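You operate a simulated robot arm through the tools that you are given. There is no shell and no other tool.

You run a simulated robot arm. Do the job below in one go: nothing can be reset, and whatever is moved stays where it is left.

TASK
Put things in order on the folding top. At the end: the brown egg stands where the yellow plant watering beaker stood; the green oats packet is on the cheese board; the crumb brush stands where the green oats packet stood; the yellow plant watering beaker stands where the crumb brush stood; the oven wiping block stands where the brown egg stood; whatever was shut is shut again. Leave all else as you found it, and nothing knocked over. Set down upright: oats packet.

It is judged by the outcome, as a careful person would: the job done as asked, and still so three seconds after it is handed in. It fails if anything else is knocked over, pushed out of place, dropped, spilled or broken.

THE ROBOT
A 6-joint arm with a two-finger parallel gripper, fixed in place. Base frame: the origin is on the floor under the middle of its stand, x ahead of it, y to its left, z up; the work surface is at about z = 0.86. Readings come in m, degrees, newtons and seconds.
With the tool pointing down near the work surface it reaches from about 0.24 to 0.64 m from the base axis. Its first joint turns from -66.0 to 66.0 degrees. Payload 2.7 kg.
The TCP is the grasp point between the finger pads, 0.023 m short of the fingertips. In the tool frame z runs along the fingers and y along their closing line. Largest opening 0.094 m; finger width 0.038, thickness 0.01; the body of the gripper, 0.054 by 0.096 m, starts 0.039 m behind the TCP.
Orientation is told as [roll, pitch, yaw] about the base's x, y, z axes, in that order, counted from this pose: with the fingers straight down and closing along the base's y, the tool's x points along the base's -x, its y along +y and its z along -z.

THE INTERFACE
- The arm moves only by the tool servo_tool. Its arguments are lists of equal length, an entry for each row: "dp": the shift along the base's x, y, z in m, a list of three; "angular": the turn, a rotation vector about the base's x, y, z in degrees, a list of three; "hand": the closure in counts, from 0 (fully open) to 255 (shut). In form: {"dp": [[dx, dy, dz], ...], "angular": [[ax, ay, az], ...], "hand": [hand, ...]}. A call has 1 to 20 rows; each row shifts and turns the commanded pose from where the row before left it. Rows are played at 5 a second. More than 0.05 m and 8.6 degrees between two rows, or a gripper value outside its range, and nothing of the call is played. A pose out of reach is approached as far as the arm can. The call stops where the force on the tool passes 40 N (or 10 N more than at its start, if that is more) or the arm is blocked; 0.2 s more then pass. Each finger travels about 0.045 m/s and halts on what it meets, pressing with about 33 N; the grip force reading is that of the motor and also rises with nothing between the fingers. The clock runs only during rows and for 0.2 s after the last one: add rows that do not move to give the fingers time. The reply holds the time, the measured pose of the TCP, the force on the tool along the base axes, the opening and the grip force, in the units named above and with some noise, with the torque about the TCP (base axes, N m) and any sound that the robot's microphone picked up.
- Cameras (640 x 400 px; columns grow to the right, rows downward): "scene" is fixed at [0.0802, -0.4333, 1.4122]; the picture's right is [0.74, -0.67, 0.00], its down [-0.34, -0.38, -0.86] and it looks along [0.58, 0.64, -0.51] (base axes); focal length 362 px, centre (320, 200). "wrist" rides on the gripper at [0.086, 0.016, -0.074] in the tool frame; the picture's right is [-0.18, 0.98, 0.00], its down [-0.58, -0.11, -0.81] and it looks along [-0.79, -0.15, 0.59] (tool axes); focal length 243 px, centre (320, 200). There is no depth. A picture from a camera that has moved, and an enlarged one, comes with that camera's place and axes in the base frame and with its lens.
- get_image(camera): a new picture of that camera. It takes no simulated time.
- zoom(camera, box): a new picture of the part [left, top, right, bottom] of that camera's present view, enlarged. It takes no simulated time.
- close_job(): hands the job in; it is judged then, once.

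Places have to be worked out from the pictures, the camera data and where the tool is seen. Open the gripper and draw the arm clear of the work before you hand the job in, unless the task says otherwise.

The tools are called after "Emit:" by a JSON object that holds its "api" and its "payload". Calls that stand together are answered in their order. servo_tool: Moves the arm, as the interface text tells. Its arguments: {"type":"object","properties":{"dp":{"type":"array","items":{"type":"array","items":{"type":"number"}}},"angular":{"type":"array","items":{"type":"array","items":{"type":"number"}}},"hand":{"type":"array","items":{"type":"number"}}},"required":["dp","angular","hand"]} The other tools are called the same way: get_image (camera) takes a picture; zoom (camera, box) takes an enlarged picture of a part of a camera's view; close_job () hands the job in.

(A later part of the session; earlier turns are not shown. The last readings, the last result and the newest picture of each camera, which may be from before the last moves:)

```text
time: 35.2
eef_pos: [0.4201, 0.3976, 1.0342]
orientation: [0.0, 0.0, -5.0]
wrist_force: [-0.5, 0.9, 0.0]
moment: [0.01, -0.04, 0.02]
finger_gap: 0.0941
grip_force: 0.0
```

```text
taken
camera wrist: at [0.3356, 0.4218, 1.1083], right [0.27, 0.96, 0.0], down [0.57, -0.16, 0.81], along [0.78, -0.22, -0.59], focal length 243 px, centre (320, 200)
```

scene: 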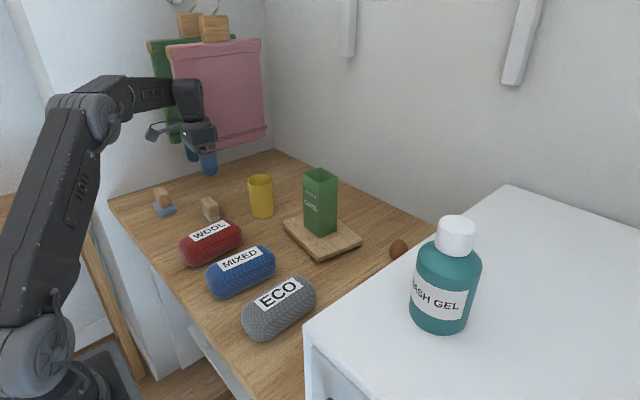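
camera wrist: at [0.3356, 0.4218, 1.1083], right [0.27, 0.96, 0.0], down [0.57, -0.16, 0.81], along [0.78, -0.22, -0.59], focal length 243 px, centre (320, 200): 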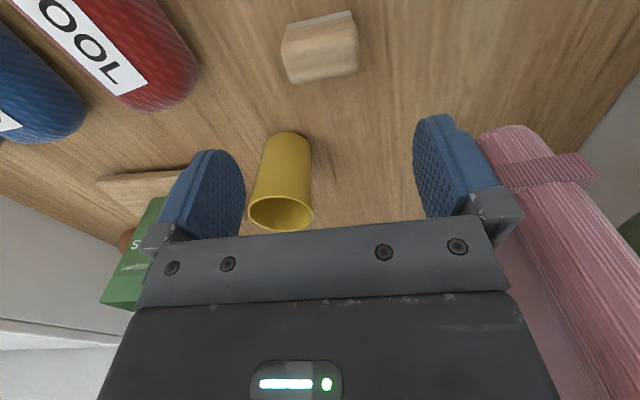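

The brush stands where the packet stood. Now I'll measure the beaker precisely from both cameras.

Emit:
{"api": "zoom", "payload": {"camera": "wrist", "box": [230, 110, 350, 240]}}

Emit:
{"api": "zoom", "payload": {"camera": "scene", "box": [225, 160, 305, 230]}}

Emit:
{"api": "zoom", "payload": {"camera": "scene", "box": [145, 180, 225, 230]}}

```text
3.08 times, centred on (290, 175) of wrist
camera zoom: at [0.3356, 0.4218, 1.1083], right [0.27, 0.96, 0.0], down [0.57, -0.16, 0.81], along [0.78, -0.22, -0.59], focal length 746 px, centre (412, 277)
```

zoom: 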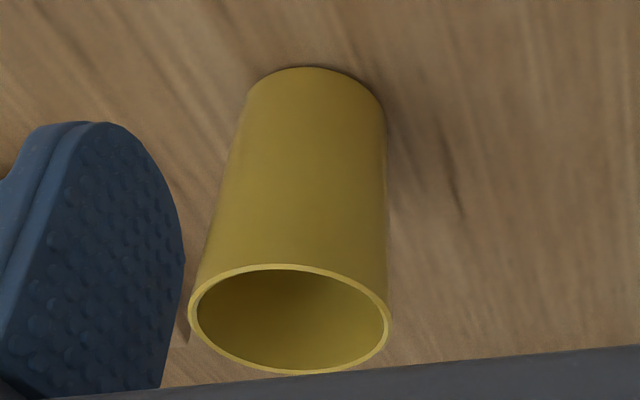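

```text
5.71 times, centred on (265, 195) of scene
camera zoom: at [0.0802, -0.4333, 1.4122], right [0.74, -0.67, 0.0], down [-0.34, -0.38, -0.86], along [0.58, 0.64, -0.51], focal length 2069 px, centre (634, 229)
```

zoom: 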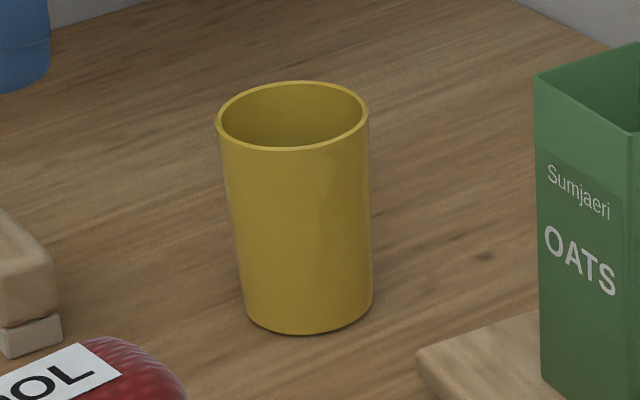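

```text
8.00 times, centred on (185, 205) of scene
camera zoom: at [0.0802, -0.4333, 1.4122], right [0.74, -0.67, 0.0], down [-0.34, -0.38, -0.86], along [0.58, 0.64, -0.51], focal length 2897 px, centre (1400, 160)
```

zoom: 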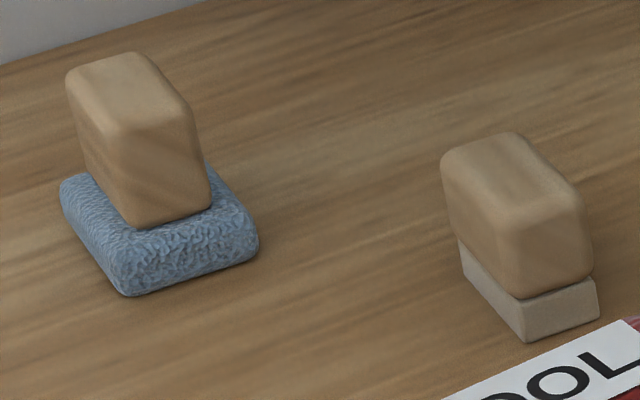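

Before going on I want to double-check the brush identification with the strongest zoom on its grey base.

Emit:
{"api": "zoom", "payload": {"camera": "wrist", "box": [280, 5, 362, 56]}}

Emit:
{"api": "zoom", "payload": {"camera": "scene", "box": [198, 194, 222, 224]}}

```text
7.80 times, centred on (321, 30) of wrist
camera zoom: at [0.3356, 0.4218, 1.1083], right [0.27, 0.96, 0.0], down [0.57, -0.16, 0.81], along [0.78, -0.22, -0.59], focal length 1894 px, centre (312, 1523)
```

zoom: 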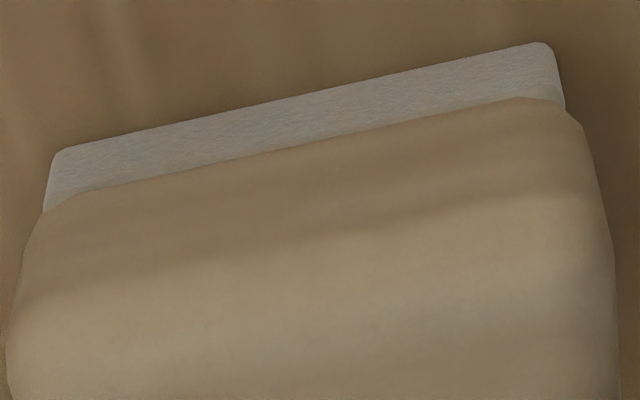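

```text
13.33 times, centred on (210, 209) of scene
camera zoom: at [0.0802, -0.4333, 1.4122], right [0.74, -0.67, 0.0], down [-0.34, -0.38, -0.86], along [0.58, 0.64, -0.51], focal length 4828 px, centre (1787, 80)
```

zoom: 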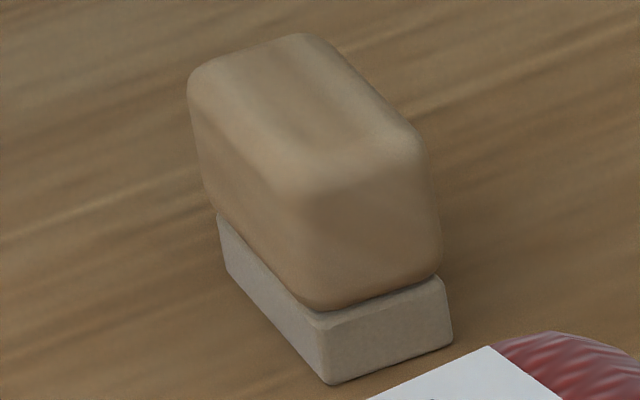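

The grey base is narrower than the wood above it, which fits a bristle block, so the identification holds. The beaker computes to about (0.540, 0.318), rim z ≈ 0.964 and 0.071 m wide. The egg sits at the arm's reach limit and the beaker's future place is right in front of it, so I'll park the beaker at a free spot first. Moving above it now.

Emit:
{"api": "servo_tool", "payload": {"dp": [[0.02, -0.012, -0.015], [0.033, -0.022, -0.014], [0.033, -0.023, 0], [0.034, -0.0226, 0], [0, 0, 0]], "angular": [[0, 0, 0], [0, 0, 0], [0, 0, 0], [0, 0, 0], [0, 0, 0]], "hand": [0, 0, 0, 0, 0]}}

Emit:
{"api": "get_image", "payload": {"camera": "wrist"}}

Emit:
{"api": "zoom", "payload": {"camera": "scene", "box": [200, 80, 360, 240]}}

```text
time: 36.4
eef_pos: [0.5418, 0.318, 1.0033]
orientation: [0.0, 0.0, -5.0]
wrist_force: [0.0, 1.3, -0.2]
moment: [0.0, 0.0, 0.03]
finger_gap: 0.0938
grip_force: 0.0
```

```text
taken
camera wrist: at [0.4567, 0.3426, 1.0786], right [0.27, 0.96, 0.0], down [0.57, -0.16, 0.81], along [0.78, -0.22, -0.59], focal length 243 px, centre (320, 200)
```

wrist: 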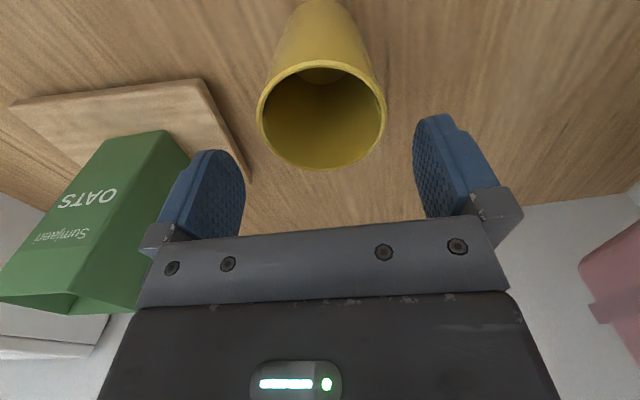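

```text
2.50 times, centred on (280, 160) of scene
camera zoom: at [0.0802, -0.4333, 1.4122], right [0.74, -0.67, 0.0], down [-0.34, -0.38, -0.86], along [0.58, 0.64, -0.51], focal length 905 px, centre (420, 300)
```

zoom: 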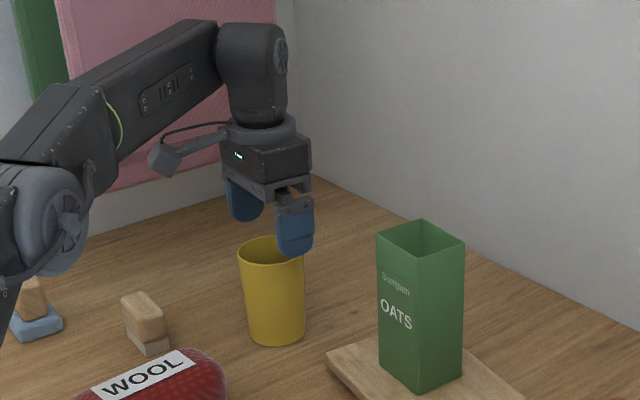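

The rim fits a circle centred at (0.541, 0.321), radius 0.036. Shifting 3 mm and lowering so the pads straddle the beaker with the body still above the rim.

Emit:
{"api": "servo_tool", "payload": {"dp": [[0, 0.003, -0.01], [0, 0, -0.02], [0, 0, -0.02], [0, 0, -0.02], [0, 0, 0]], "angular": [[0, 0, 0], [0, 0, 0], [0, 0, 0], [0, 0, 0], [0, 0, 0]], "hand": [0, 0, 0, 0, 0]}}

Emit:
{"api": "get_image", "payload": {"camera": "wrist"}}

Emit:
{"api": "zoom", "payload": {"camera": "scene", "box": [200, 100, 340, 240]}}

```text
time: 37.6
eef_pos: [0.5414, 0.321, 0.9341]
orientation: [0.0, 0.0, -5.1]
wrist_force: [-0.8, -0.3, 0.3]
moment: [0.01, 0.02, 0.0]
finger_gap: 0.0943
grip_force: 0.1
```

```text
taken
camera wrist: at [0.4566, 0.346, 1.0088], right [0.27, 0.96, 0.0], down [0.57, -0.16, 0.81], along [0.78, -0.22, -0.59], focal length 243 px, centre (320, 200)
```

wrist: 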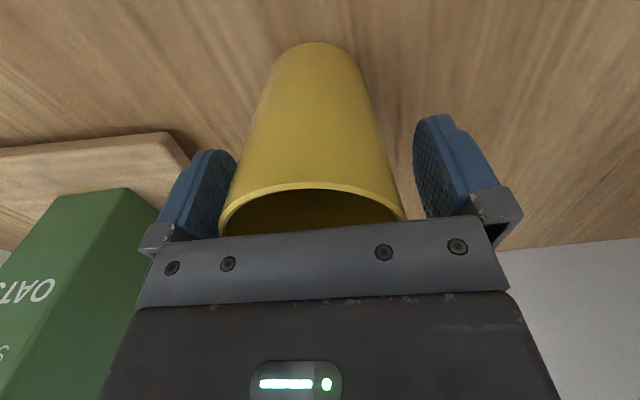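

```text
2.86 times, centred on (270, 170) of scene
camera zoom: at [0.0802, -0.4333, 1.4122], right [0.74, -0.67, 0.0], down [-0.34, -0.38, -0.86], along [0.58, 0.64, -0.51], focal length 1034 px, centre (463, 286)
```

zoom: 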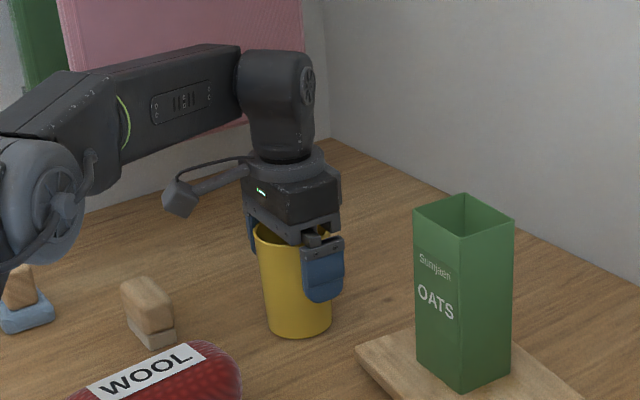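

The beaker is between the pads. Closing on it in steps.

Emit:
{"api": "servo_tool", "payload": {"dp": [[0, 0, 0], [0, 0, 0], [0, 0, 0], [0, 0, 0], [0, 0, 0]], "angular": [[0, 0, 0], [0, 0, 0], [0, 0, 0], [0, 0, 0], [0, 0, 0]], "hand": [35, 60, 80, 95, 95]}}

```text
time: 38.8
eef_pos: [0.5413, 0.3235, 0.9351]
orientation: [0.1, 0.0, -5.1]
wrist_force: [1.0, -0.9, 0.5]
moment: [-0.01, -0.03, -0.02]
finger_gap: 0.0693
grip_force: 32.9
```

Beaker held. Lifting and carrying it over the brush to a free parking spot at about (0.30, 0.385).

Emit:
{"api": "servo_tool", "payload": {"dp": [[0, 0, 0.015], [0, 0, 0.025], [-0.025, 0, 0.03], [-0.035, 0.004, 0.03], [-0.036, 0.012, 0.005], [-0.036, 0.012, 0], [-0.036, 0.012, 0], [-0.036, 0.012, 0], [-0.037, 0.012, 0], [0, 0, 0]], "angular": [[0, 0, 0], [0, 0, 0], [0, 0, 0], [0, 0, 0], [0, 0, 0], [0, 0, 0], [0, 0, 0], [0, 0, 0], [0, 0, 0], [0, 0, 0]], "hand": [95, 95, 95, 95, 95, 95, 95, 95, 95, 95]}}

Emit:
{"api": "get_image", "payload": {"camera": "scene"}}

Emit:
{"api": "get_image", "payload": {"camera": "wrist"}}

```text
time: 41.0
eef_pos: [0.3007, 0.3856, 1.0393]
orientation: [-0.1, -0.1, -5.0]
wrist_force: [-0.7, -0.4, -1.2]
moment: [0.0, 0.0, -0.02]
finger_gap: 0.0691
grip_force: 32.9
```

```text
taken
```

scene: 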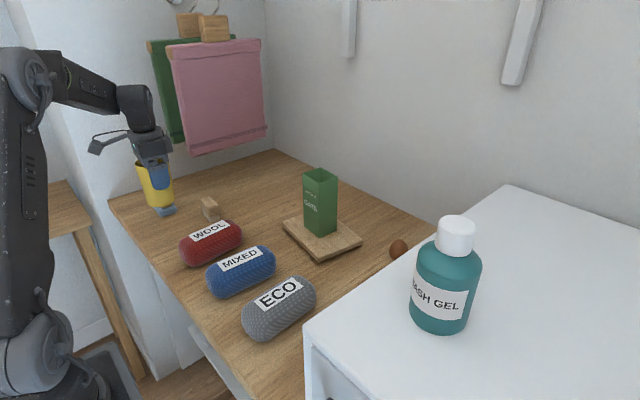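

```text
taken
camera wrist: at [0.2157, 0.4093, 1.1143], right [0.27, 0.96, 0.0], down [0.57, -0.16, 0.81], along [0.78, -0.22, -0.59], focal length 243 px, centre (320, 200)
```

wrist: 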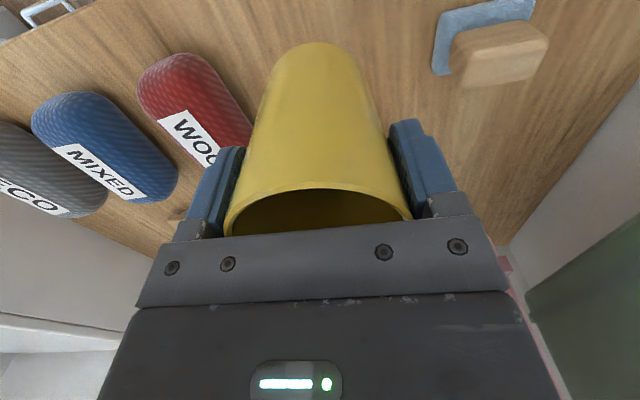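

The parking spot below is clear: WOOL is to the right, the wiping block to the left, and the table edge is about 4 cm away. Lowering the beaker.

Emit:
{"api": "servo_tool", "payload": {"dp": [[0, 0, -0.03], [0, 0, -0.03], [0, 0, -0.025], [0, 0, -0.012], [0, 0, -0.003], [0, 0, 0]], "angular": [[0, 0, 0], [0, 0, 0], [0, 0, 0], [0, 0, 0], [0, 0, 0], [0, 0, 0]], "hand": [95, 95, 95, 95, 95, 95]}}

Emit:
{"api": "servo_tool", "payload": {"dp": [[0, 0, -0.002], [0, 0, -0.001], [0, 0, 0]], "angular": [[0, 0, 0], [0, 0, 0], [0, 0, 0]], "hand": [95, 95, 95]}}

```text
time: 42.4
eef_pos: [0.3002, 0.3845, 0.9375]
orientation: [0.0, 0.0, -5.1]
wrist_force: [-0.1, 0.2, -1.4]
moment: [-0.03, 0.0, 0.03]
finger_gap: 0.069
grip_force: 32.5
```

```text
time: 43.2
eef_pos: [0.2999, 0.3858, 0.9368]
orientation: [0.0, 0.0, -5.0]
wrist_force: [-0.1, -0.3, -1.7]
moment: [0.0, -0.01, -0.01]
finger_gap: 0.069
grip_force: 33.4
```

Not yet touching; stepping further down a millimetre at a time.

Emit:
{"api": "servo_tool", "payload": {"dp": [[0, 0, -0.001], [0, 0, -0.001], [0, 0, 0]], "angular": [[0, 0, 0], [0, 0, 0], [0, 0, 0]], "hand": [95, 95, 95]}}

```text
time: 44.0
eef_pos: [0.3007, 0.3856, 0.9342]
orientation: [-0.1, 0.1, -4.9]
wrist_force: [-0.4, -1.2, -1.1]
moment: [0.0, -0.02, -0.02]
finger_gap: 0.0691
grip_force: 33.2
```

Emit:
{"api": "servo_tool", "payload": {"dp": [[0, 0, -0.001], [0, 0, 0], [0, 0, 0]], "angular": [[0, 0, 0], [0, 0, 0], [0, 0, 0]], "hand": [95, 95, 95]}}

```text
time: 44.8
eef_pos: [0.3001, 0.3858, 0.9341]
orientation: [0.1, -0.1, -5.0]
wrist_force: [-2.0, -2.8, 9.0]
moment: [0.06, 0.15, 0.01]
finger_gap: 0.0692
grip_force: 33.0
```

The beaker touches the surface (9 N). Releasing and rising straight up.

Emit:
{"api": "servo_tool", "payload": {"dp": [[0, 0, 0.0005], [0, 0, 0], [0, 0, 0], [0, 0, 0], [0, 0, 0.02], [0, 0, 0.03], [0, 0, 0.04], [0, 0, 0.04], [0, 0, 0]], "angular": [[0, 0, 0], [0, 0, 0], [0, 0, 0], [0, 0, 0], [0, 0, 0], [0, 0, 0], [0, 0, 0], [0, 0, 0], [0, 0, 0]], "hand": [75, 50, 20, 0, 0, 0, 0, 0, 0]}}

Emit:
{"api": "get_image", "payload": {"camera": "scene"}}

Emit:
{"api": "get_image", "payload": {"camera": "wrist"}}

```text
time: 46.8
eef_pos: [0.3009, 0.3867, 1.0648]
orientation: [0.0, -0.1, -5.0]
wrist_force: [-0.5, -0.9, -0.6]
moment: [0.01, 0.03, -0.01]
finger_gap: 0.0939
grip_force: 0.0
```

```text
taken
```

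scene: 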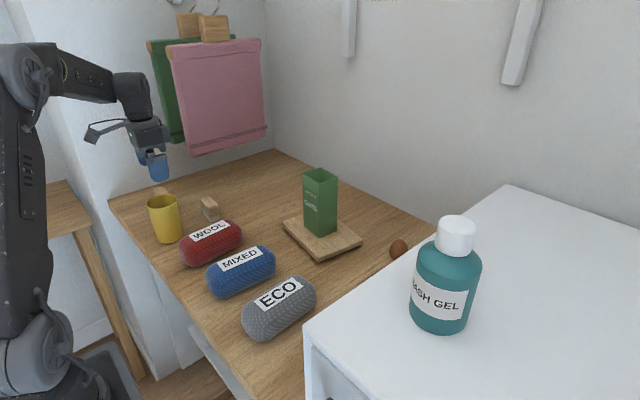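

```text
taken
camera wrist: at [0.2156, 0.4103, 1.1389], right [0.27, 0.96, 0.0], down [0.57, -0.16, 0.81], along [0.78, -0.22, -0.59], focal length 243 px, centre (320, 200)
```

wrist: 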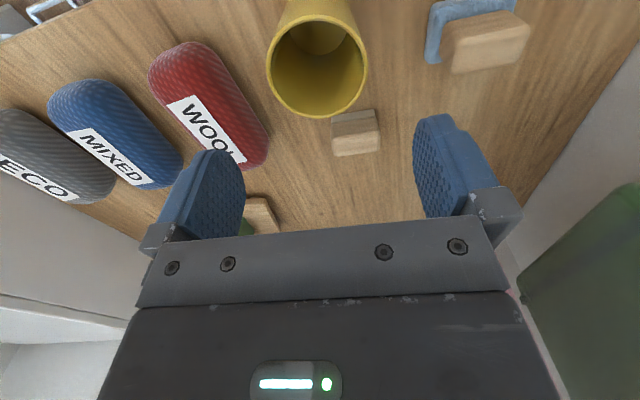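

The beaker is parked upright. Now I go over to the egg's side, staying well inside the oats packet, to look at the egg closely.

Emit:
{"api": "servo_tool", "payload": {"dp": [[0.0, -0.01, 0.015], [0.0149, -0.044, 0], [0.0149, -0.0445, 0], [0.0149, -0.0445, 0], [0.0149, -0.0445, 0], [0.0149, -0.0445, 0], [0.0149, -0.0445, 0], [0.0149, -0.0445, 0], [0.0149, -0.0445, 0], [0.02, -0.0445, -0.01], [0.025, -0.035, -0.02], [0.01, 0, -0.01], [0, 0, 0]], "angular": [[0, 0, 0], [0, 0, 0], [0, 0, 0], [0, 0, 0], [0, 0, 0], [0, 0, 0], [0, 0, 0], [0, 0, 0], [0, 0, 0], [0, 0, 0], [0, 0, 0], [0, 0, 0], [0, 0, 0]], "hand": [0, 0, 0, 0, 0, 0, 0, 0, 0, 0, 0, 0, 0]}}

Emit:
{"api": "get_image", "payload": {"camera": "wrist"}}

Emit:
{"api": "zoom", "payload": {"camera": "wrist", "box": [280, 80, 440, 220]}}

```text
time: 49.6
eef_pos: [0.4767, -0.0589, 1.0398]
orientation: [-0.1, 0.0, -4.9]
wrist_force: [-0.3, -0.5, 0.7]
moment: [-0.02, -0.01, -0.01]
finger_gap: 0.0941
grip_force: 0.1
```

```text
taken
camera wrist: at [0.3903, -0.0354, 1.1142], right [0.27, 0.96, 0.0], down [0.57, -0.16, 0.81], along [0.78, -0.22, -0.59], focal length 243 px, centre (320, 200)
```

wrist: 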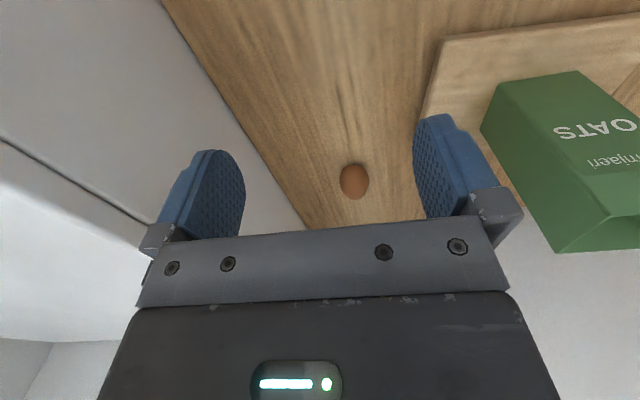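

```text
2.86 times, centred on (360, 150) of wrist
camera zoom: at [0.3903, -0.0354, 1.1142], right [0.27, 0.96, 0.0], down [0.57, -0.16, 0.81], along [0.78, -0.22, -0.59], focal length 693 px, centre (206, 343)
```

zoom: 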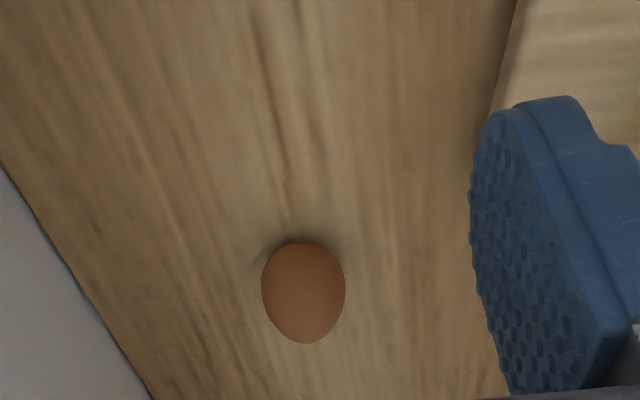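

The egg stands point-up, about 0.042 wide and 0.057 tall, centred near (0.661, -0.059, 0.888), so about 0.664 m from the base axis. That is just past tool-down reach, so I'll tilt the fingers 13° outward while approaching above and in front of it.

Emit:
{"api": "servo_tool", "payload": {"dp": [[0.035, 0, -0.018], [0.04, 0, -0.018], [0.04, 0, -0.018], [0, 0, 0]], "angular": [[-0.378, -4.317, 0], [-0.378, -4.317, 0], [-0.378, -4.317, 0], [0, 0, 0]], "hand": [0, 0, 0, 0]}}

Emit:
{"api": "get_image", "payload": {"camera": "wrist"}}

Emit:
{"api": "get_image", "payload": {"camera": "scene"}}

```text
time: 50.6
eef_pos: [0.5902, -0.0595, 0.9844]
orientation: [0.0, -13.2, -5.0]
wrist_force: [-0.2, -0.3, 0.2]
moment: [0.05, -0.03, 0.02]
finger_gap: 0.0941
grip_force: 0.0
```

```text
taken
camera wrist: at [0.4902, -0.0335, 1.0377], right [0.26, 0.96, 0.04], down [0.37, -0.14, 0.92], along [0.89, -0.23, -0.4], focal length 243 px, centre (320, 200)
```

wrist: 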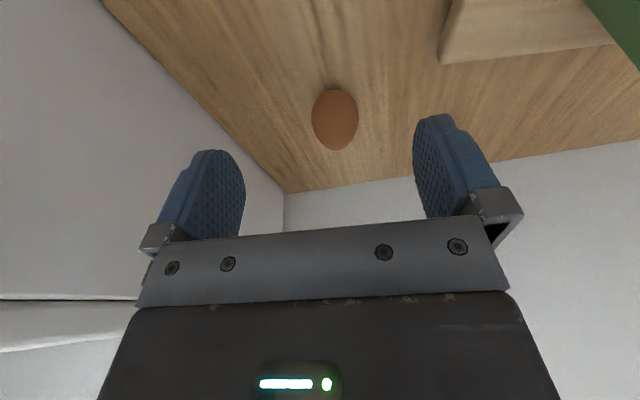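

```text
taken
```

scene: 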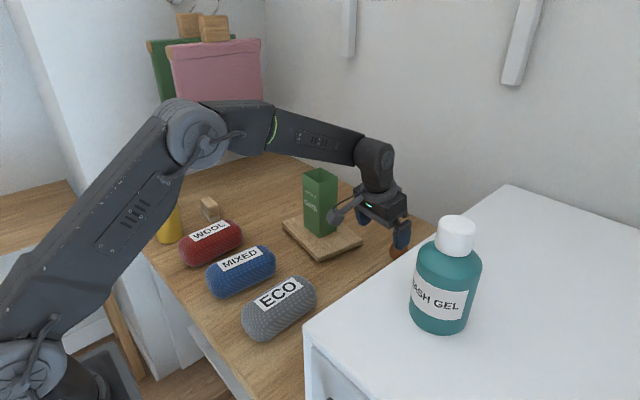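

The egg re-computes to (0.660, -0.0595). I'll advance and then descend along the tilted finger axis so the open pads straddle it, stopping just above the surface.

Emit:
{"api": "servo_tool", "payload": {"dp": [[0.024, 0, 0], [0.0235, 0, 0], [0.0075, 0, -0.031], [0.0075, 0, -0.031], [0.0075, 0, -0.028], [0, 0, 0]], "angular": [[0, 0, 0], [0, 0, 0], [0, 0, 0], [0, 0, 0], [0, 0, 0], [0, 0, 0]], "hand": [0, 0, 0, 0, 0, 0]}}

Emit:
{"api": "get_image", "payload": {"camera": "wrist"}}

Emit:
{"api": "zoom", "payload": {"camera": "scene", "box": [310, 140, 470, 290]}}

```text
time: 52.0
eef_pos: [0.6597, -0.0584, 0.8937]
orientation: [0.0, -13.0, -5.1]
wrist_force: [1.0, -0.3, 0.2]
moment: [-0.04, 0.02, 0.0]
finger_gap: 0.0939
grip_force: 0.0
```

```text
taken
camera wrist: at [0.5603, -0.0336, 0.9483], right [0.26, 0.96, 0.04], down [0.37, -0.14, 0.92], along [0.89, -0.23, -0.4], focal length 243 px, centre (320, 200)
```

wrist: 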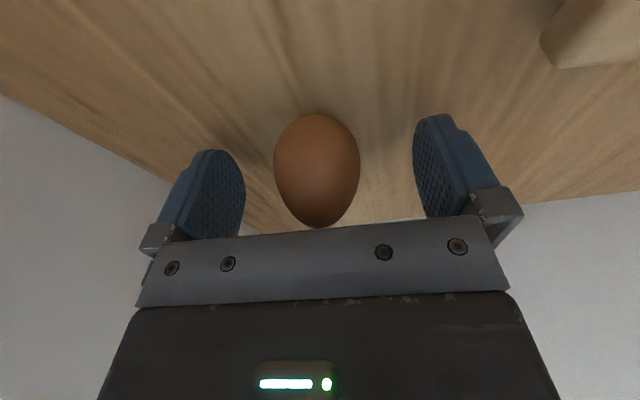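

```text
2.67 times, centred on (390, 215) of scene
camera zoom: at [0.0802, -0.4333, 1.4122], right [0.74, -0.67, 0.0], down [-0.34, -0.38, -0.86], along [0.58, 0.64, -0.51], focal length 966 px, centre (133, 160)
```

zoom: 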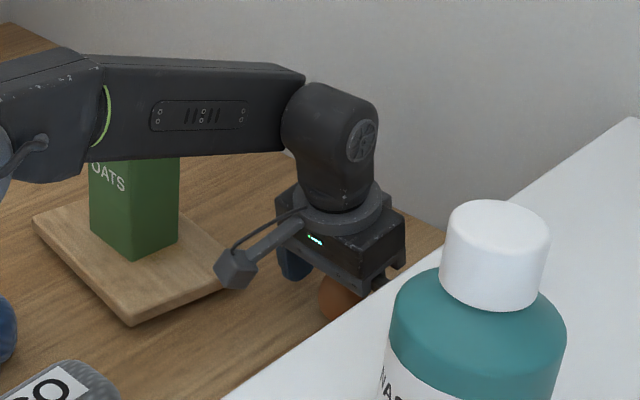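

The egg is centred between the pads. I'll close gently in small steps and watch the grip reading, so as not to squeeze it harder than needed.

Emit:
{"api": "servo_tool", "payload": {"dp": [[0, 0, 0], [0, 0, 0], [0, 0, 0], [0, 0, 0], [0, 0, 0]], "angular": [[0, 0, 0], [0, 0, 0], [0, 0, 0], [0, 0, 0], [0, 0, 0]], "hand": [50, 100, 120, 128, 128]}}

```text
time: 53.2
eef_pos: [0.6598, -0.0594, 0.8951]
orientation: [0.0, -13.0, -5.0]
wrist_force: [0.2, -0.8, 0.2]
moment: [-0.01, 0.0, -0.01]
finger_gap: 0.0469
grip_force: 0.1
```

Linear mapping confirmed (128 → 0.0469 m). Closing in fine steps now.

Emit:
{"api": "servo_tool", "payload": {"dp": [[0, 0, 0], [0, 0, 0], [0, 0, 0], [0, 0, 0]], "angular": [[0, 0, 0], [0, 0, 0], [0, 0, 0], [0, 0, 0]], "hand": [132, 136, 139, 139]}}

```text
time: 54.2
eef_pos: [0.6593, -0.0595, 0.8939]
orientation: [0.0, -13.1, -4.9]
wrist_force: [-0.5, -0.2, 0.7]
moment: [0.02, 0.0, 0.0]
finger_gap: 0.0427
grip_force: 0.6
```

Emit:
{"api": "servo_tool", "payload": {"dp": [[0, 0, 0], [0, 0, 0], [0, 0, 0]], "angular": [[0, 0, 0], [0, 0, 0], [0, 0, 0]], "hand": [141, 143, 143]}}

Emit:
{"api": "zoom", "payload": {"camera": "wrist", "box": [220, 90, 460, 240]}}

```text
time: 55.0
eef_pos: [0.6593, -0.0584, 0.8945]
orientation: [0.0, -13.0, -5.1]
wrist_force: [0.1, 0.2, -1.0]
moment: [-0.06, 0.01, -0.02]
finger_gap: 0.0424
grip_force: 0.5
```

```text
2.67 times, centred on (340, 165) of wrist
camera zoom: at [0.5601, -0.0336, 0.9485], right [0.26, 0.96, 0.04], down [0.37, -0.14, 0.92], along [0.89, -0.23, -0.4], focal length 647 px, centre (267, 293)
```

zoom: 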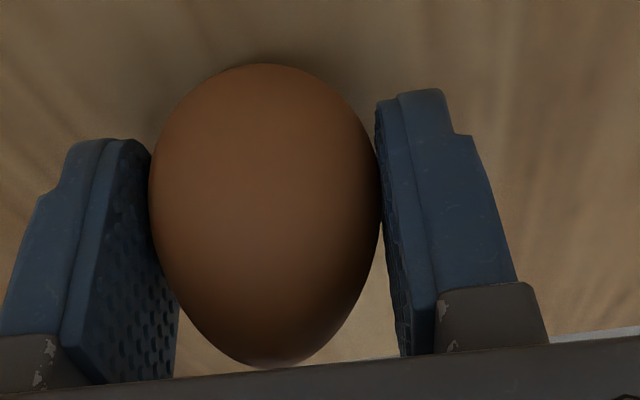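

The pads now touch the egg (0.0424 m) with under 1 N. Tightening a little at a time for a safe but light grip.

Emit:
{"api": "servo_tool", "payload": {"dp": [[0, 0, 0], [0, 0, 0], [0, 0, 0]], "angular": [[0, 0, 0], [0, 0, 0], [0, 0, 0]], "hand": [145, 147, 147]}}

```text
time: 55.8
eef_pos: [0.6613, -0.059, 0.8947]
orientation: [0.0, -13.1, -5.0]
wrist_force: [-0.3, -0.1, -0.5]
moment: [0.0, -0.01, 0.0]
finger_gap: 0.0411
grip_force: 13.4
```

Grip is 13 N, gentle but enough for an egg. Lifting, pulling back toward the base past the packet, then going across to the beaker's old place at (0.541, 0.321).

Emit:
{"api": "servo_tool", "payload": {"dp": [[0, 0, 0.008], [0, 0, 0.02], [0, 0, 0.02], [0, 0, 0]], "angular": [[0, 0, 0], [0, 0, 0], [0, 0, 0], [0, 0, 0]], "hand": [147, 147, 147, 147]}}

Emit:
{"api": "get_image", "payload": {"camera": "wrist"}}

Emit:
{"api": "get_image", "payload": {"camera": "scene"}}

```text
time: 56.8
eef_pos: [0.6598, -0.0594, 0.9427]
orientation: [0.0, -13.0, -5.1]
wrist_force: [-0.7, -0.7, 0.0]
moment: [0.01, 0.01, 0.01]
finger_gap: 0.0414
grip_force: 14.3
```

```text
taken
camera wrist: at [0.5603, -0.0347, 0.996], right [0.26, 0.96, 0.04], down [0.37, -0.14, 0.92], along [0.89, -0.23, -0.4], focal length 243 px, centre (320, 200)
```

wrist: 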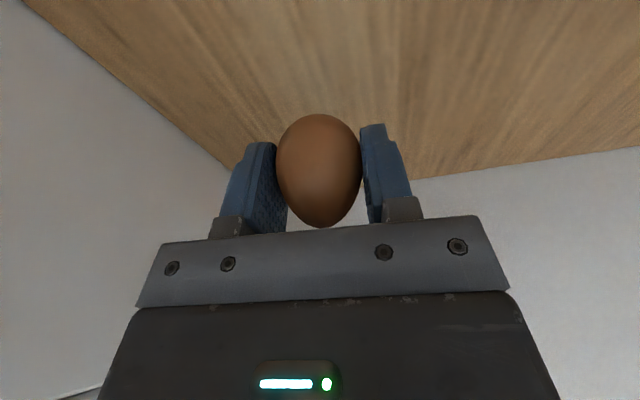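

```text
taken
```

scene: 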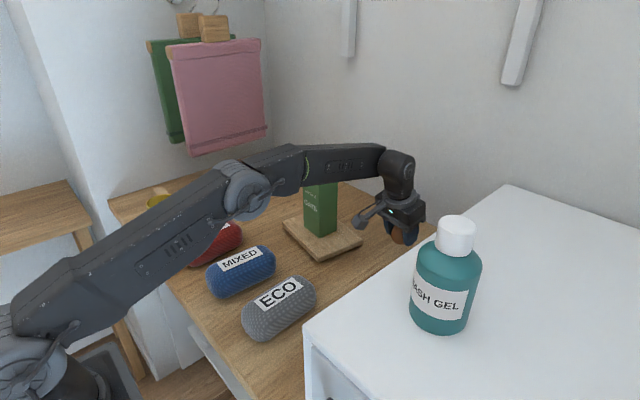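

The egg came up cleanly. Pulling back and crossing over to the beaker's old place.

Emit:
{"api": "servo_tool", "payload": {"dp": [[-0.02, 0, 0.02], [-0.04, 0, 0.015], [-0.045, 0, 0.01], [-0.045, 0.01, 0], [-0.045, 0.02, 0], [0, 0.045, 0], [0, 0.045, 0], [0, 0.045, 0], [0, 0.045, 0], [0, 0.045, 0], [0, 0.045, 0], [0, 0.045, 0], [0.025, 0.0355, 0], [0.03, 0, 0], [0.021, 0, 0], [0, 0, 0]], "angular": [[0, 0, 0], [0, 0, 0], [0, 0, 0], [0, 0, 0], [0, 0, 0], [0, 0, 0], [0, 0, 0], [0, 0, 0], [0, 0, 0], [0, 0, 0], [0, 0, 0], [0, 0, 0], [0, 0, 0], [0, 0, 0], [0, 0, 0], [0, 0, 0]], "hand": [147, 147, 147, 147, 147, 147, 147, 147, 147, 147, 147, 147, 147, 147, 147, 147]}}

Emit:
{"api": "get_image", "payload": {"camera": "wrist"}}

Emit:
{"api": "get_image", "payload": {"camera": "scene"}}

```text
time: 60.2
eef_pos: [0.5389, 0.321, 0.9883]
orientation: [0.0, -13.0, -5.0]
wrist_force: [1.2, -1.2, -1.0]
moment: [-0.02, -0.02, 0.0]
finger_gap: 0.041
grip_force: 13.7
```

```text
taken
camera wrist: at [0.4407, 0.3464, 1.0411], right [0.26, 0.96, 0.04], down [0.37, -0.14, 0.92], along [0.89, -0.23, -0.4], focal length 243 px, centre (320, 200)
```

wrist: 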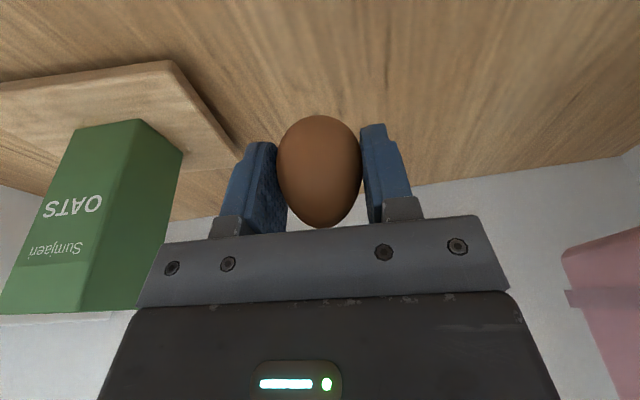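

```text
taken
```

scene: 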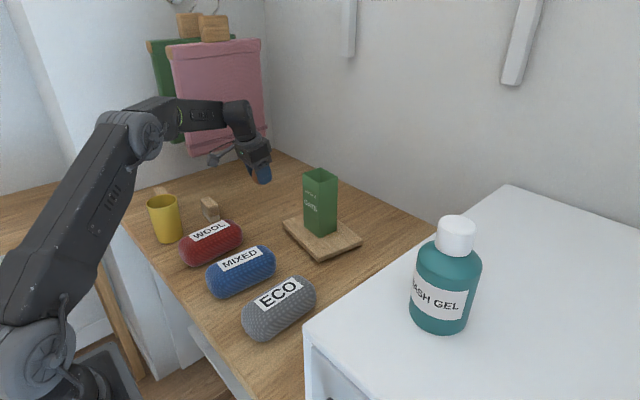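

Egg is upright over the target. Lowering to just above the surface.

Emit:
{"api": "servo_tool", "payload": {"dp": [[0, 0, -0.03], [0, 0, -0.03], [0, 0, -0.022], [0, 0, -0.007], [0, 0, 0]], "angular": [[0, 0, 0], [0, 0, 0], [0, 0, 0], [0, 0, 0], [0, 0, 0]], "hand": [147, 147, 147, 147, 147]}}

Emit:
{"api": "servo_tool", "payload": {"dp": [[0, 0, -0.001], [0, 0, -0.001], [0, 0, 0]], "angular": [[0, 0, 0], [0, 0, 0], [0, 0, 0]], "hand": [147, 147, 147]}}

Emit:
{"api": "get_image", "payload": {"camera": "wrist"}}

```text
time: 61.4
eef_pos: [0.5397, 0.3215, 0.8979]
orientation: [0.0, -13.0, -5.0]
wrist_force: [-0.5, 0.3, -1.2]
moment: [0.0, 0.02, -0.01]
finger_gap: 0.0413
grip_force: 13.7
```

```text
time: 62.2
eef_pos: [0.5407, 0.3207, 0.8973]
orientation: [0.0, -13.0, -5.0]
wrist_force: [0.0, 1.1, -1.2]
moment: [0.01, -0.01, 0.04]
finger_gap: 0.0411
grip_force: 13.8
```

```text
taken
camera wrist: at [0.4406, 0.3467, 0.9502], right [0.26, 0.96, 0.04], down [0.37, -0.14, 0.92], along [0.89, -0.23, -0.4], focal length 243 px, centre (320, 200)
```

wrist: 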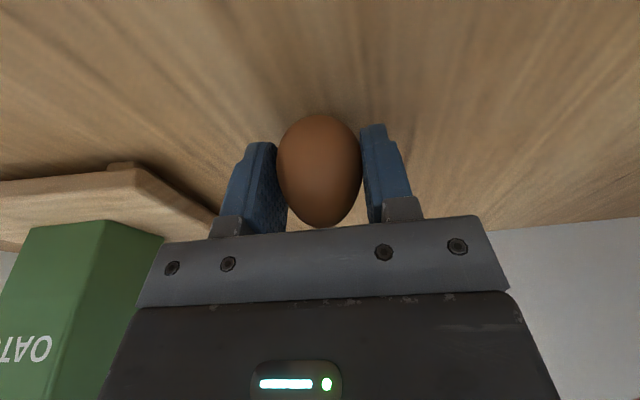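

No contact yet; stepping down a millimetre at a time.

Emit:
{"api": "servo_tool", "payload": {"dp": [[0, 0, -0.001], [0, 0, -0.0005], [0, 0, 0]], "angular": [[0, 0, 0], [0, 0, 0], [0, 0, 0]], "hand": [147, 147, 147]}}

```text
time: 63.0
eef_pos: [0.5412, 0.321, 0.8946]
orientation: [0.0, -13.0, -5.0]
wrist_force: [-0.5, -0.6, -1.2]
moment: [-0.02, 0.01, -0.04]
finger_gap: 0.0412
grip_force: 13.9
```

Emit:
{"api": "servo_tool", "payload": {"dp": [[0, 0, -0.0007], [0, 0, 0], [0, 0, 0]], "angular": [[0, 0, 0], [0, 0, 0], [0, 0, 0]], "hand": [147, 147, 147]}}

```text
time: 63.8
eef_pos: [0.5407, 0.3209, 0.8945]
orientation: [-0.1, -13.0, -5.0]
wrist_force: [-1.1, -0.5, 1.8]
moment: [0.03, 0.0, -0.03]
finger_gap: 0.041
grip_force: 13.9
```

Light contact now (+1.8 N versus -1.2 N before). A touch more, then a slow, symmetric release.

Emit:
{"api": "servo_tool", "payload": {"dp": [[0, 0, -0.0004], [0, 0, 0]], "angular": [[0, 0, 0], [0, 0, 0]], "hand": [147, 147]}}

Emit:
{"api": "servo_tool", "payload": {"dp": [[0, 0, 0], [0, 0, 0], [0, 0, 0], [0, 0, 0], [0, 0, 0], [0, 0, 0]], "angular": [[0, 0, 0], [0, 0, 0], [0, 0, 0], [0, 0, 0], [0, 0, 0], [0, 0, 0]], "hand": [145, 143, 141, 138, 134, 130]}}

Emit:
{"api": "zoom", "payload": {"camera": "wrist", "box": [220, 90, 460, 240]}}

```text
time: 64.4
eef_pos: [0.5401, 0.321, 0.8959]
orientation: [0.1, -13.0, -5.0]
wrist_force: [-0.2, -0.7, 4.2]
moment: [0.02, -0.01, 0.01]
finger_gap: 0.0414
grip_force: 14.1
```

```text
time: 65.8
eef_pos: [0.5387, 0.3213, 0.8944]
orientation: [0.1, -13.0, -5.0]
wrist_force: [-0.2, -0.9, -0.1]
moment: [-0.01, 0.01, 0.01]
finger_gap: 0.046
grip_force: 0.0
```

```text
2.67 times, centred on (340, 165) of wrist
camera zoom: at [0.4407, 0.3467, 0.9479], right [0.26, 0.96, 0.04], down [0.37, -0.14, 0.92], along [0.89, -0.23, -0.4], focal length 647 px, centre (267, 293)
```

zoom: 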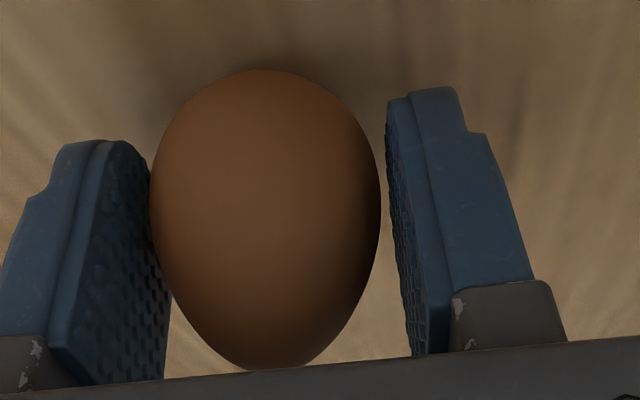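

The egg stands free between the pads. Opening the rest of the way slowly and checking that it holds.

Emit:
{"api": "servo_tool", "payload": {"dp": [[0, 0, 0], [0, 0, 0], [0, 0, 0], [0, 0, 0], [0, 0, 0], [0, 0, 0]], "angular": [[0, 0, 0], [0, 0, 0], [0, 0, 0], [0, 0, 0], [0, 0, 0], [0, 0, 0]], "hand": [115, 90, 60, 30, 0, 0]}}

Emit:
{"api": "get_image", "payload": {"camera": "wrist"}}

```text
time: 67.2
eef_pos: [0.5398, 0.3224, 0.8942]
orientation: [0.0, -12.9, -5.0]
wrist_force: [0.5, 0.1, -0.1]
moment: [0.0, -0.01, 0.0]
finger_gap: 0.0941
grip_force: 0.1
```

```text
taken
camera wrist: at [0.4407, 0.3467, 0.9478], right [0.26, 0.96, 0.04], down [0.37, -0.14, 0.92], along [0.89, -0.23, -0.4], focal length 243 px, centre (320, 200)
```

wrist: 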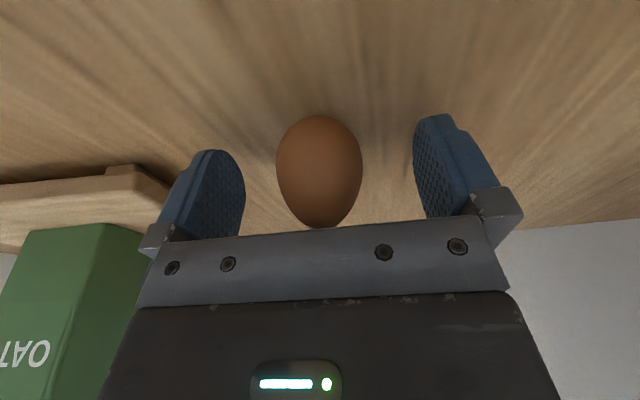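

The egg stands steady. Backing out along the finger axis, then straightening the tool. The block's pick needs a tilt that would bring the camera over the parked beaker, so I'll re-park the beaker first at (0.47, 0.185).

Emit:
{"api": "servo_tool", "payload": {"dp": [[-0.007, 0.0006, 0.03], [-0.007, 0.0006, 0.03], [-0.007, 0.0006, 0.03], [-0.007, 0.0006, 0.03], [-0.02, 0.005, 0.01], [-0.03, 0.008, 0.01], [-0.04, 0.01, 0], [-0.04, 0.012, 0], [-0.04, 0.012, 0], [-0.04, 0.014, 0], [0, 0, 0]], "angular": [[0, 0, 0], [0, 0, 0], [0, 0, 0], [0, 0, 0], [0.378, 4.317, 0], [0.378, 4.317, 0], [0.378, 4.317, 0], [0, 0, 0], [0, 0, 0], [0, 0, 0], [0, 0, 0]], "hand": [0, 0, 0, 0, 0, 0, 0, 0, 0, 0, 0]}}

Emit:
{"api": "get_image", "payload": {"camera": "scene"}}

Emit:
{"api": "get_image", "payload": {"camera": "wrist"}}

```text
time: 69.6
eef_pos: [0.304, 0.3858, 1.0358]
orientation: [0.0, 0.0, -5.0]
wrist_force: [0.0, -0.6, -0.1]
moment: [-0.01, 0.02, -0.04]
finger_gap: 0.094
grip_force: 0.0
```

```text
taken
```

scene: 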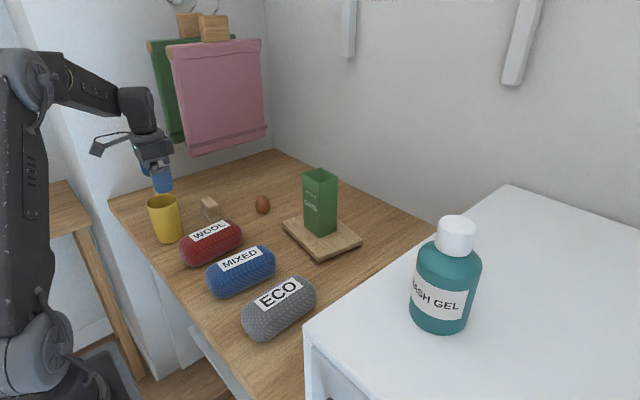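

```text
taken
camera wrist: at [0.2171, 0.4098, 1.1097], right [0.27, 0.96, 0.0], down [0.57, -0.16, 0.81], along [0.78, -0.22, -0.59], focal length 243 px, centre (320, 200)
```

wrist: 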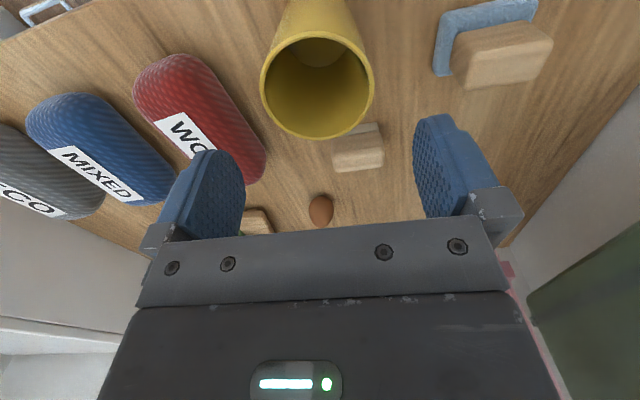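

The beaker's rim computes to centre (0.2996, 0.386). Lowering onto it and gripping again.

Emit:
{"api": "servo_tool", "payload": {"dp": [[-0.003, 0, -0.03], [0, 0, -0.03], [0, 0, -0.025], [0, 0, -0.016], [0, 0, 0], [0, 0, 0], [0, 0, 0], [0, 0, 0], [0, 0, 0], [0, 0, 0]], "angular": [[0, 0, 0], [0, 0, 0], [0, 0, 0], [0, 0, 0], [0, 0, 0], [0, 0, 0], [0, 0, 0], [0, 0, 0], [0, 0, 0], [0, 0, 0]], "hand": [0, 0, 0, 0, 0, 35, 60, 80, 95, 95]}}

```text
time: 71.8
eef_pos: [0.2995, 0.3849, 0.9322]
orientation: [0.0, -0.1, -5.0]
wrist_force: [0.2, -0.2, 0.2]
moment: [0.04, 0.01, 0.03]
finger_gap: 0.0689
grip_force: 32.4
```

Gripped. Lifting and carrying it across to (0.47, 0.185), the free gap beside the board.

Emit:
{"api": "servo_tool", "payload": {"dp": [[0, 0, 0.02], [0, 0, 0.04], [0, 0, 0.04], [0.0284, -0.0333, 0], [0.0284, -0.0333, 0], [0.0284, -0.0333, 0], [0.0284, -0.0333, 0], [0.0284, -0.0333, 0], [0.0284, -0.0335, 0], [0, 0, 0]], "angular": [[0, 0, 0], [0, 0, 0], [0, 0, 0], [0, 0, 0], [0, 0, 0], [0, 0, 0], [0, 0, 0], [0, 0, 0], [0, 0, 0], [0, 0, 0]], "hand": [95, 95, 95, 95, 95, 95, 95, 95, 95, 95]}}

Emit:
{"api": "get_image", "payload": {"camera": "scene"}}

Emit:
{"api": "get_image", "payload": {"camera": "wrist"}}

```text
time: 74.0
eef_pos: [0.4703, 0.1837, 1.0333]
orientation: [0.0, 0.0, -5.1]
wrist_force: [0.5, -0.4, -1.4]
moment: [0.03, 0.02, 0.0]
finger_gap: 0.0684
grip_force: 32.9
```

```text
taken
```

scene: 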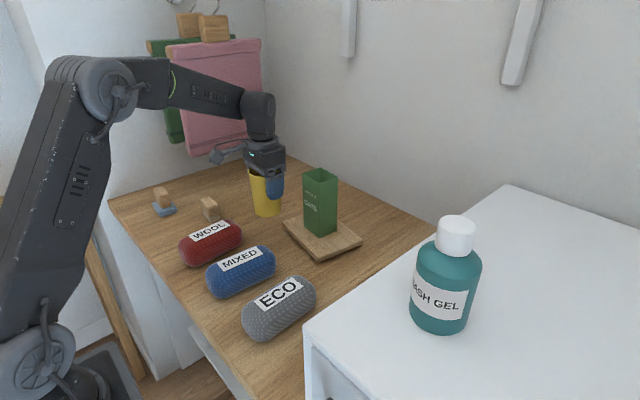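

```text
taken
camera wrist: at [0.3856, 0.2074, 1.1089], right [0.27, 0.96, 0.0], down [0.57, -0.16, 0.81], along [0.78, -0.22, -0.59], focal length 243 px, centre (320, 200)
```

wrist: 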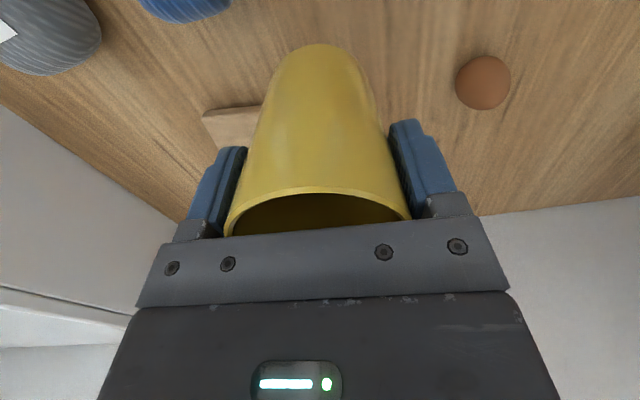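

The spot below is free. Lowering the beaker there.

Emit:
{"api": "servo_tool", "payload": {"dp": [[0, 0, -0.03], [0, 0, -0.03], [0, 0, -0.025], [0, 0, -0.011], [0, 0, -0.002], [0, 0, 0]], "angular": [[0, 0, 0], [0, 0, 0], [0, 0, 0], [0, 0, 0], [0, 0, 0], [0, 0, 0]], "hand": [95, 95, 95, 95, 95, 95]}}

Emit:
{"api": "servo_tool", "payload": {"dp": [[0, 0, -0.001], [0, 0, -0.001], [0, 0, 0]], "angular": [[0, 0, 0], [0, 0, 0], [0, 0, 0]], "hand": [95, 95, 95]}}

```text
time: 75.4
eef_pos: [0.4708, 0.1844, 0.9354]
orientation: [0.1, 0.0, -5.1]
wrist_force: [0.0, -0.7, -1.6]
moment: [-0.03, 0.05, -0.01]
finger_gap: 0.0686
grip_force: 32.9
```

```text
time: 76.2
eef_pos: [0.4701, 0.1848, 0.9325]
orientation: [0.1, 0.0, -5.0]
wrist_force: [0.1, -0.4, -1.2]
moment: [0.01, 0.01, -0.02]
finger_gap: 0.0688
grip_force: 32.9
```

Emit:
{"api": "servo_tool", "payload": {"dp": [[0, 0, -0.001], [0, 0, 0], [0, 0, 0]], "angular": [[0, 0, 0], [0, 0, 0], [0, 0, 0]], "hand": [95, 95, 95]}}

```text
time: 77.0
eef_pos: [0.4703, 0.1847, 0.9325]
orientation: [0.1, 0.0, -5.0]
wrist_force: [-0.2, -0.9, 4.0]
moment: [0.05, 0.11, 0.0]
finger_gap: 0.0686
grip_force: 32.9
```

Contact felt; releasing the beaker, rising, then turning the tool about 92° while moving toward the wiping block so the fingers will close across its thin side.

Emit:
{"api": "servo_tool", "payload": {"dp": [[0, 0, 0], [0, 0, 0], [0, 0, 0], [0, 0, 0], [0, 0, 0.03], [0, 0, 0.04], [0, 0, 0.04], [0, 0, 0.025], [0, 0, 0]], "angular": [[0, 0, 0], [0, 0, 0], [0, 0, 0], [0, 0, 0], [0, 0, 0], [0, 0, 0], [0, 0, 0], [0, 0, 0], [0, 0, 0]], "hand": [75, 50, 20, 0, 0, 0, 0, 0, 0]}}

Emit:
{"api": "servo_tool", "payload": {"dp": [[-0.0117, 0.0214, 0], [-0.0117, 0.0214, 0], [-0.0117, 0.0214, 0], [-0.0117, 0.0214, 0], [-0.0117, 0.0214, 0], [-0.0117, 0.0214, 0], [-0.0117, 0.0214, 0], [-0.0117, 0.0214, 0], [-0.0117, 0.0214, 0], [-0.0117, 0.0214, 0], [-0.0117, 0.0214, 0], [0, 0, 0]], "angular": [[0, 0, 8.3], [0, 0, 8.4], [0, 0, 8.4], [0, 0, 8.4], [0, 0, 8.4], [0, 0, 8.4], [0, 0, 8.4], [0, 0, 8.4], [0, 0, 8.4], [0, 0, 8.3], [0, 0, 8.2], [0, 0, 0]], "hand": [0, 0, 0, 0, 0, 0, 0, 0, 0, 0, 0, 0]}}

Emit:
{"api": "get_image", "payload": {"camera": "scene"}}

Emit:
{"api": "get_image", "payload": {"camera": "wrist"}}

```text
time: 79.0
eef_pos: [0.4689, 0.1857, 1.0679]
orientation: [0.0, 0.0, -4.9]
wrist_force: [0.0, -0.5, 0.8]
moment: [0.0, -0.01, 0.0]
finger_gap: 0.094
grip_force: 0.1
```

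```text
time: 81.6
eef_pos: [0.3412, 0.4192, 1.0664]
orientation: [0.0, 0.0, 87.1]
wrist_force: [0.1, -0.1, -1.0]
moment: [-0.02, 0.0, -0.01]
finger_gap: 0.0941
grip_force: 0.0
```

```text
taken
```

scene: 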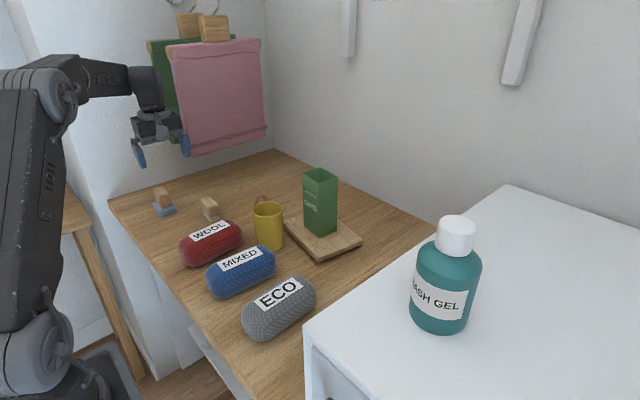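

```text
taken
camera wrist: at [0.32, 0.3351, 1.1419], right [-0.97, 0.23, 0.0], down [0.14, 0.58, 0.81], along [0.19, 0.78, -0.59], focal length 243 px, centre (320, 200)
```

wrist: 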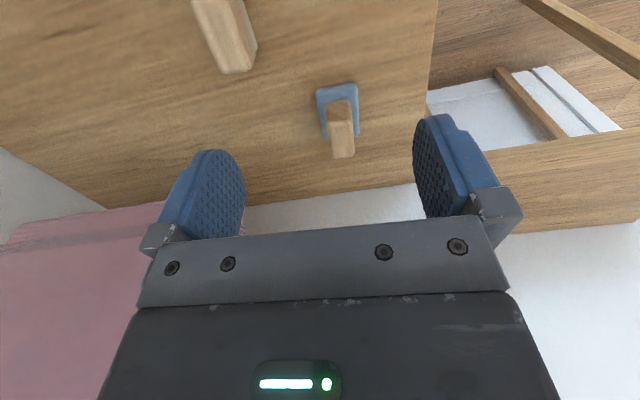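

I can see the block end-on now. Zooming in to measure the handle and sponge.

Emit:
{"api": "zoom", "payload": {"camera": "wrist", "box": [260, 60, 420, 180]}}

```text
3.33 times, centred on (340, 120) of wrist
camera zoom: at [0.32, 0.3351, 1.1419], right [-0.97, 0.23, 0.0], down [0.14, 0.58, 0.81], along [0.19, 0.78, -0.59], focal length 809 px, centre (253, 467)
```

zoom: 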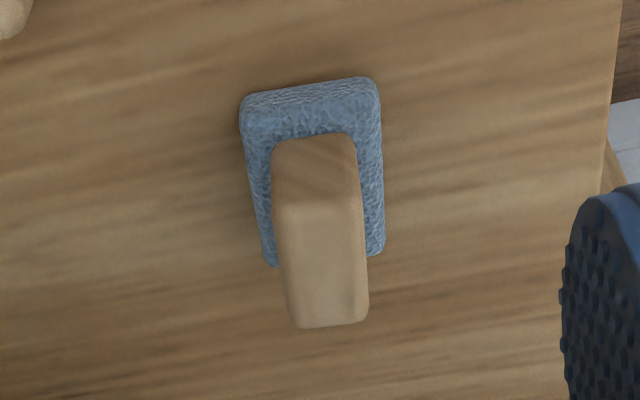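

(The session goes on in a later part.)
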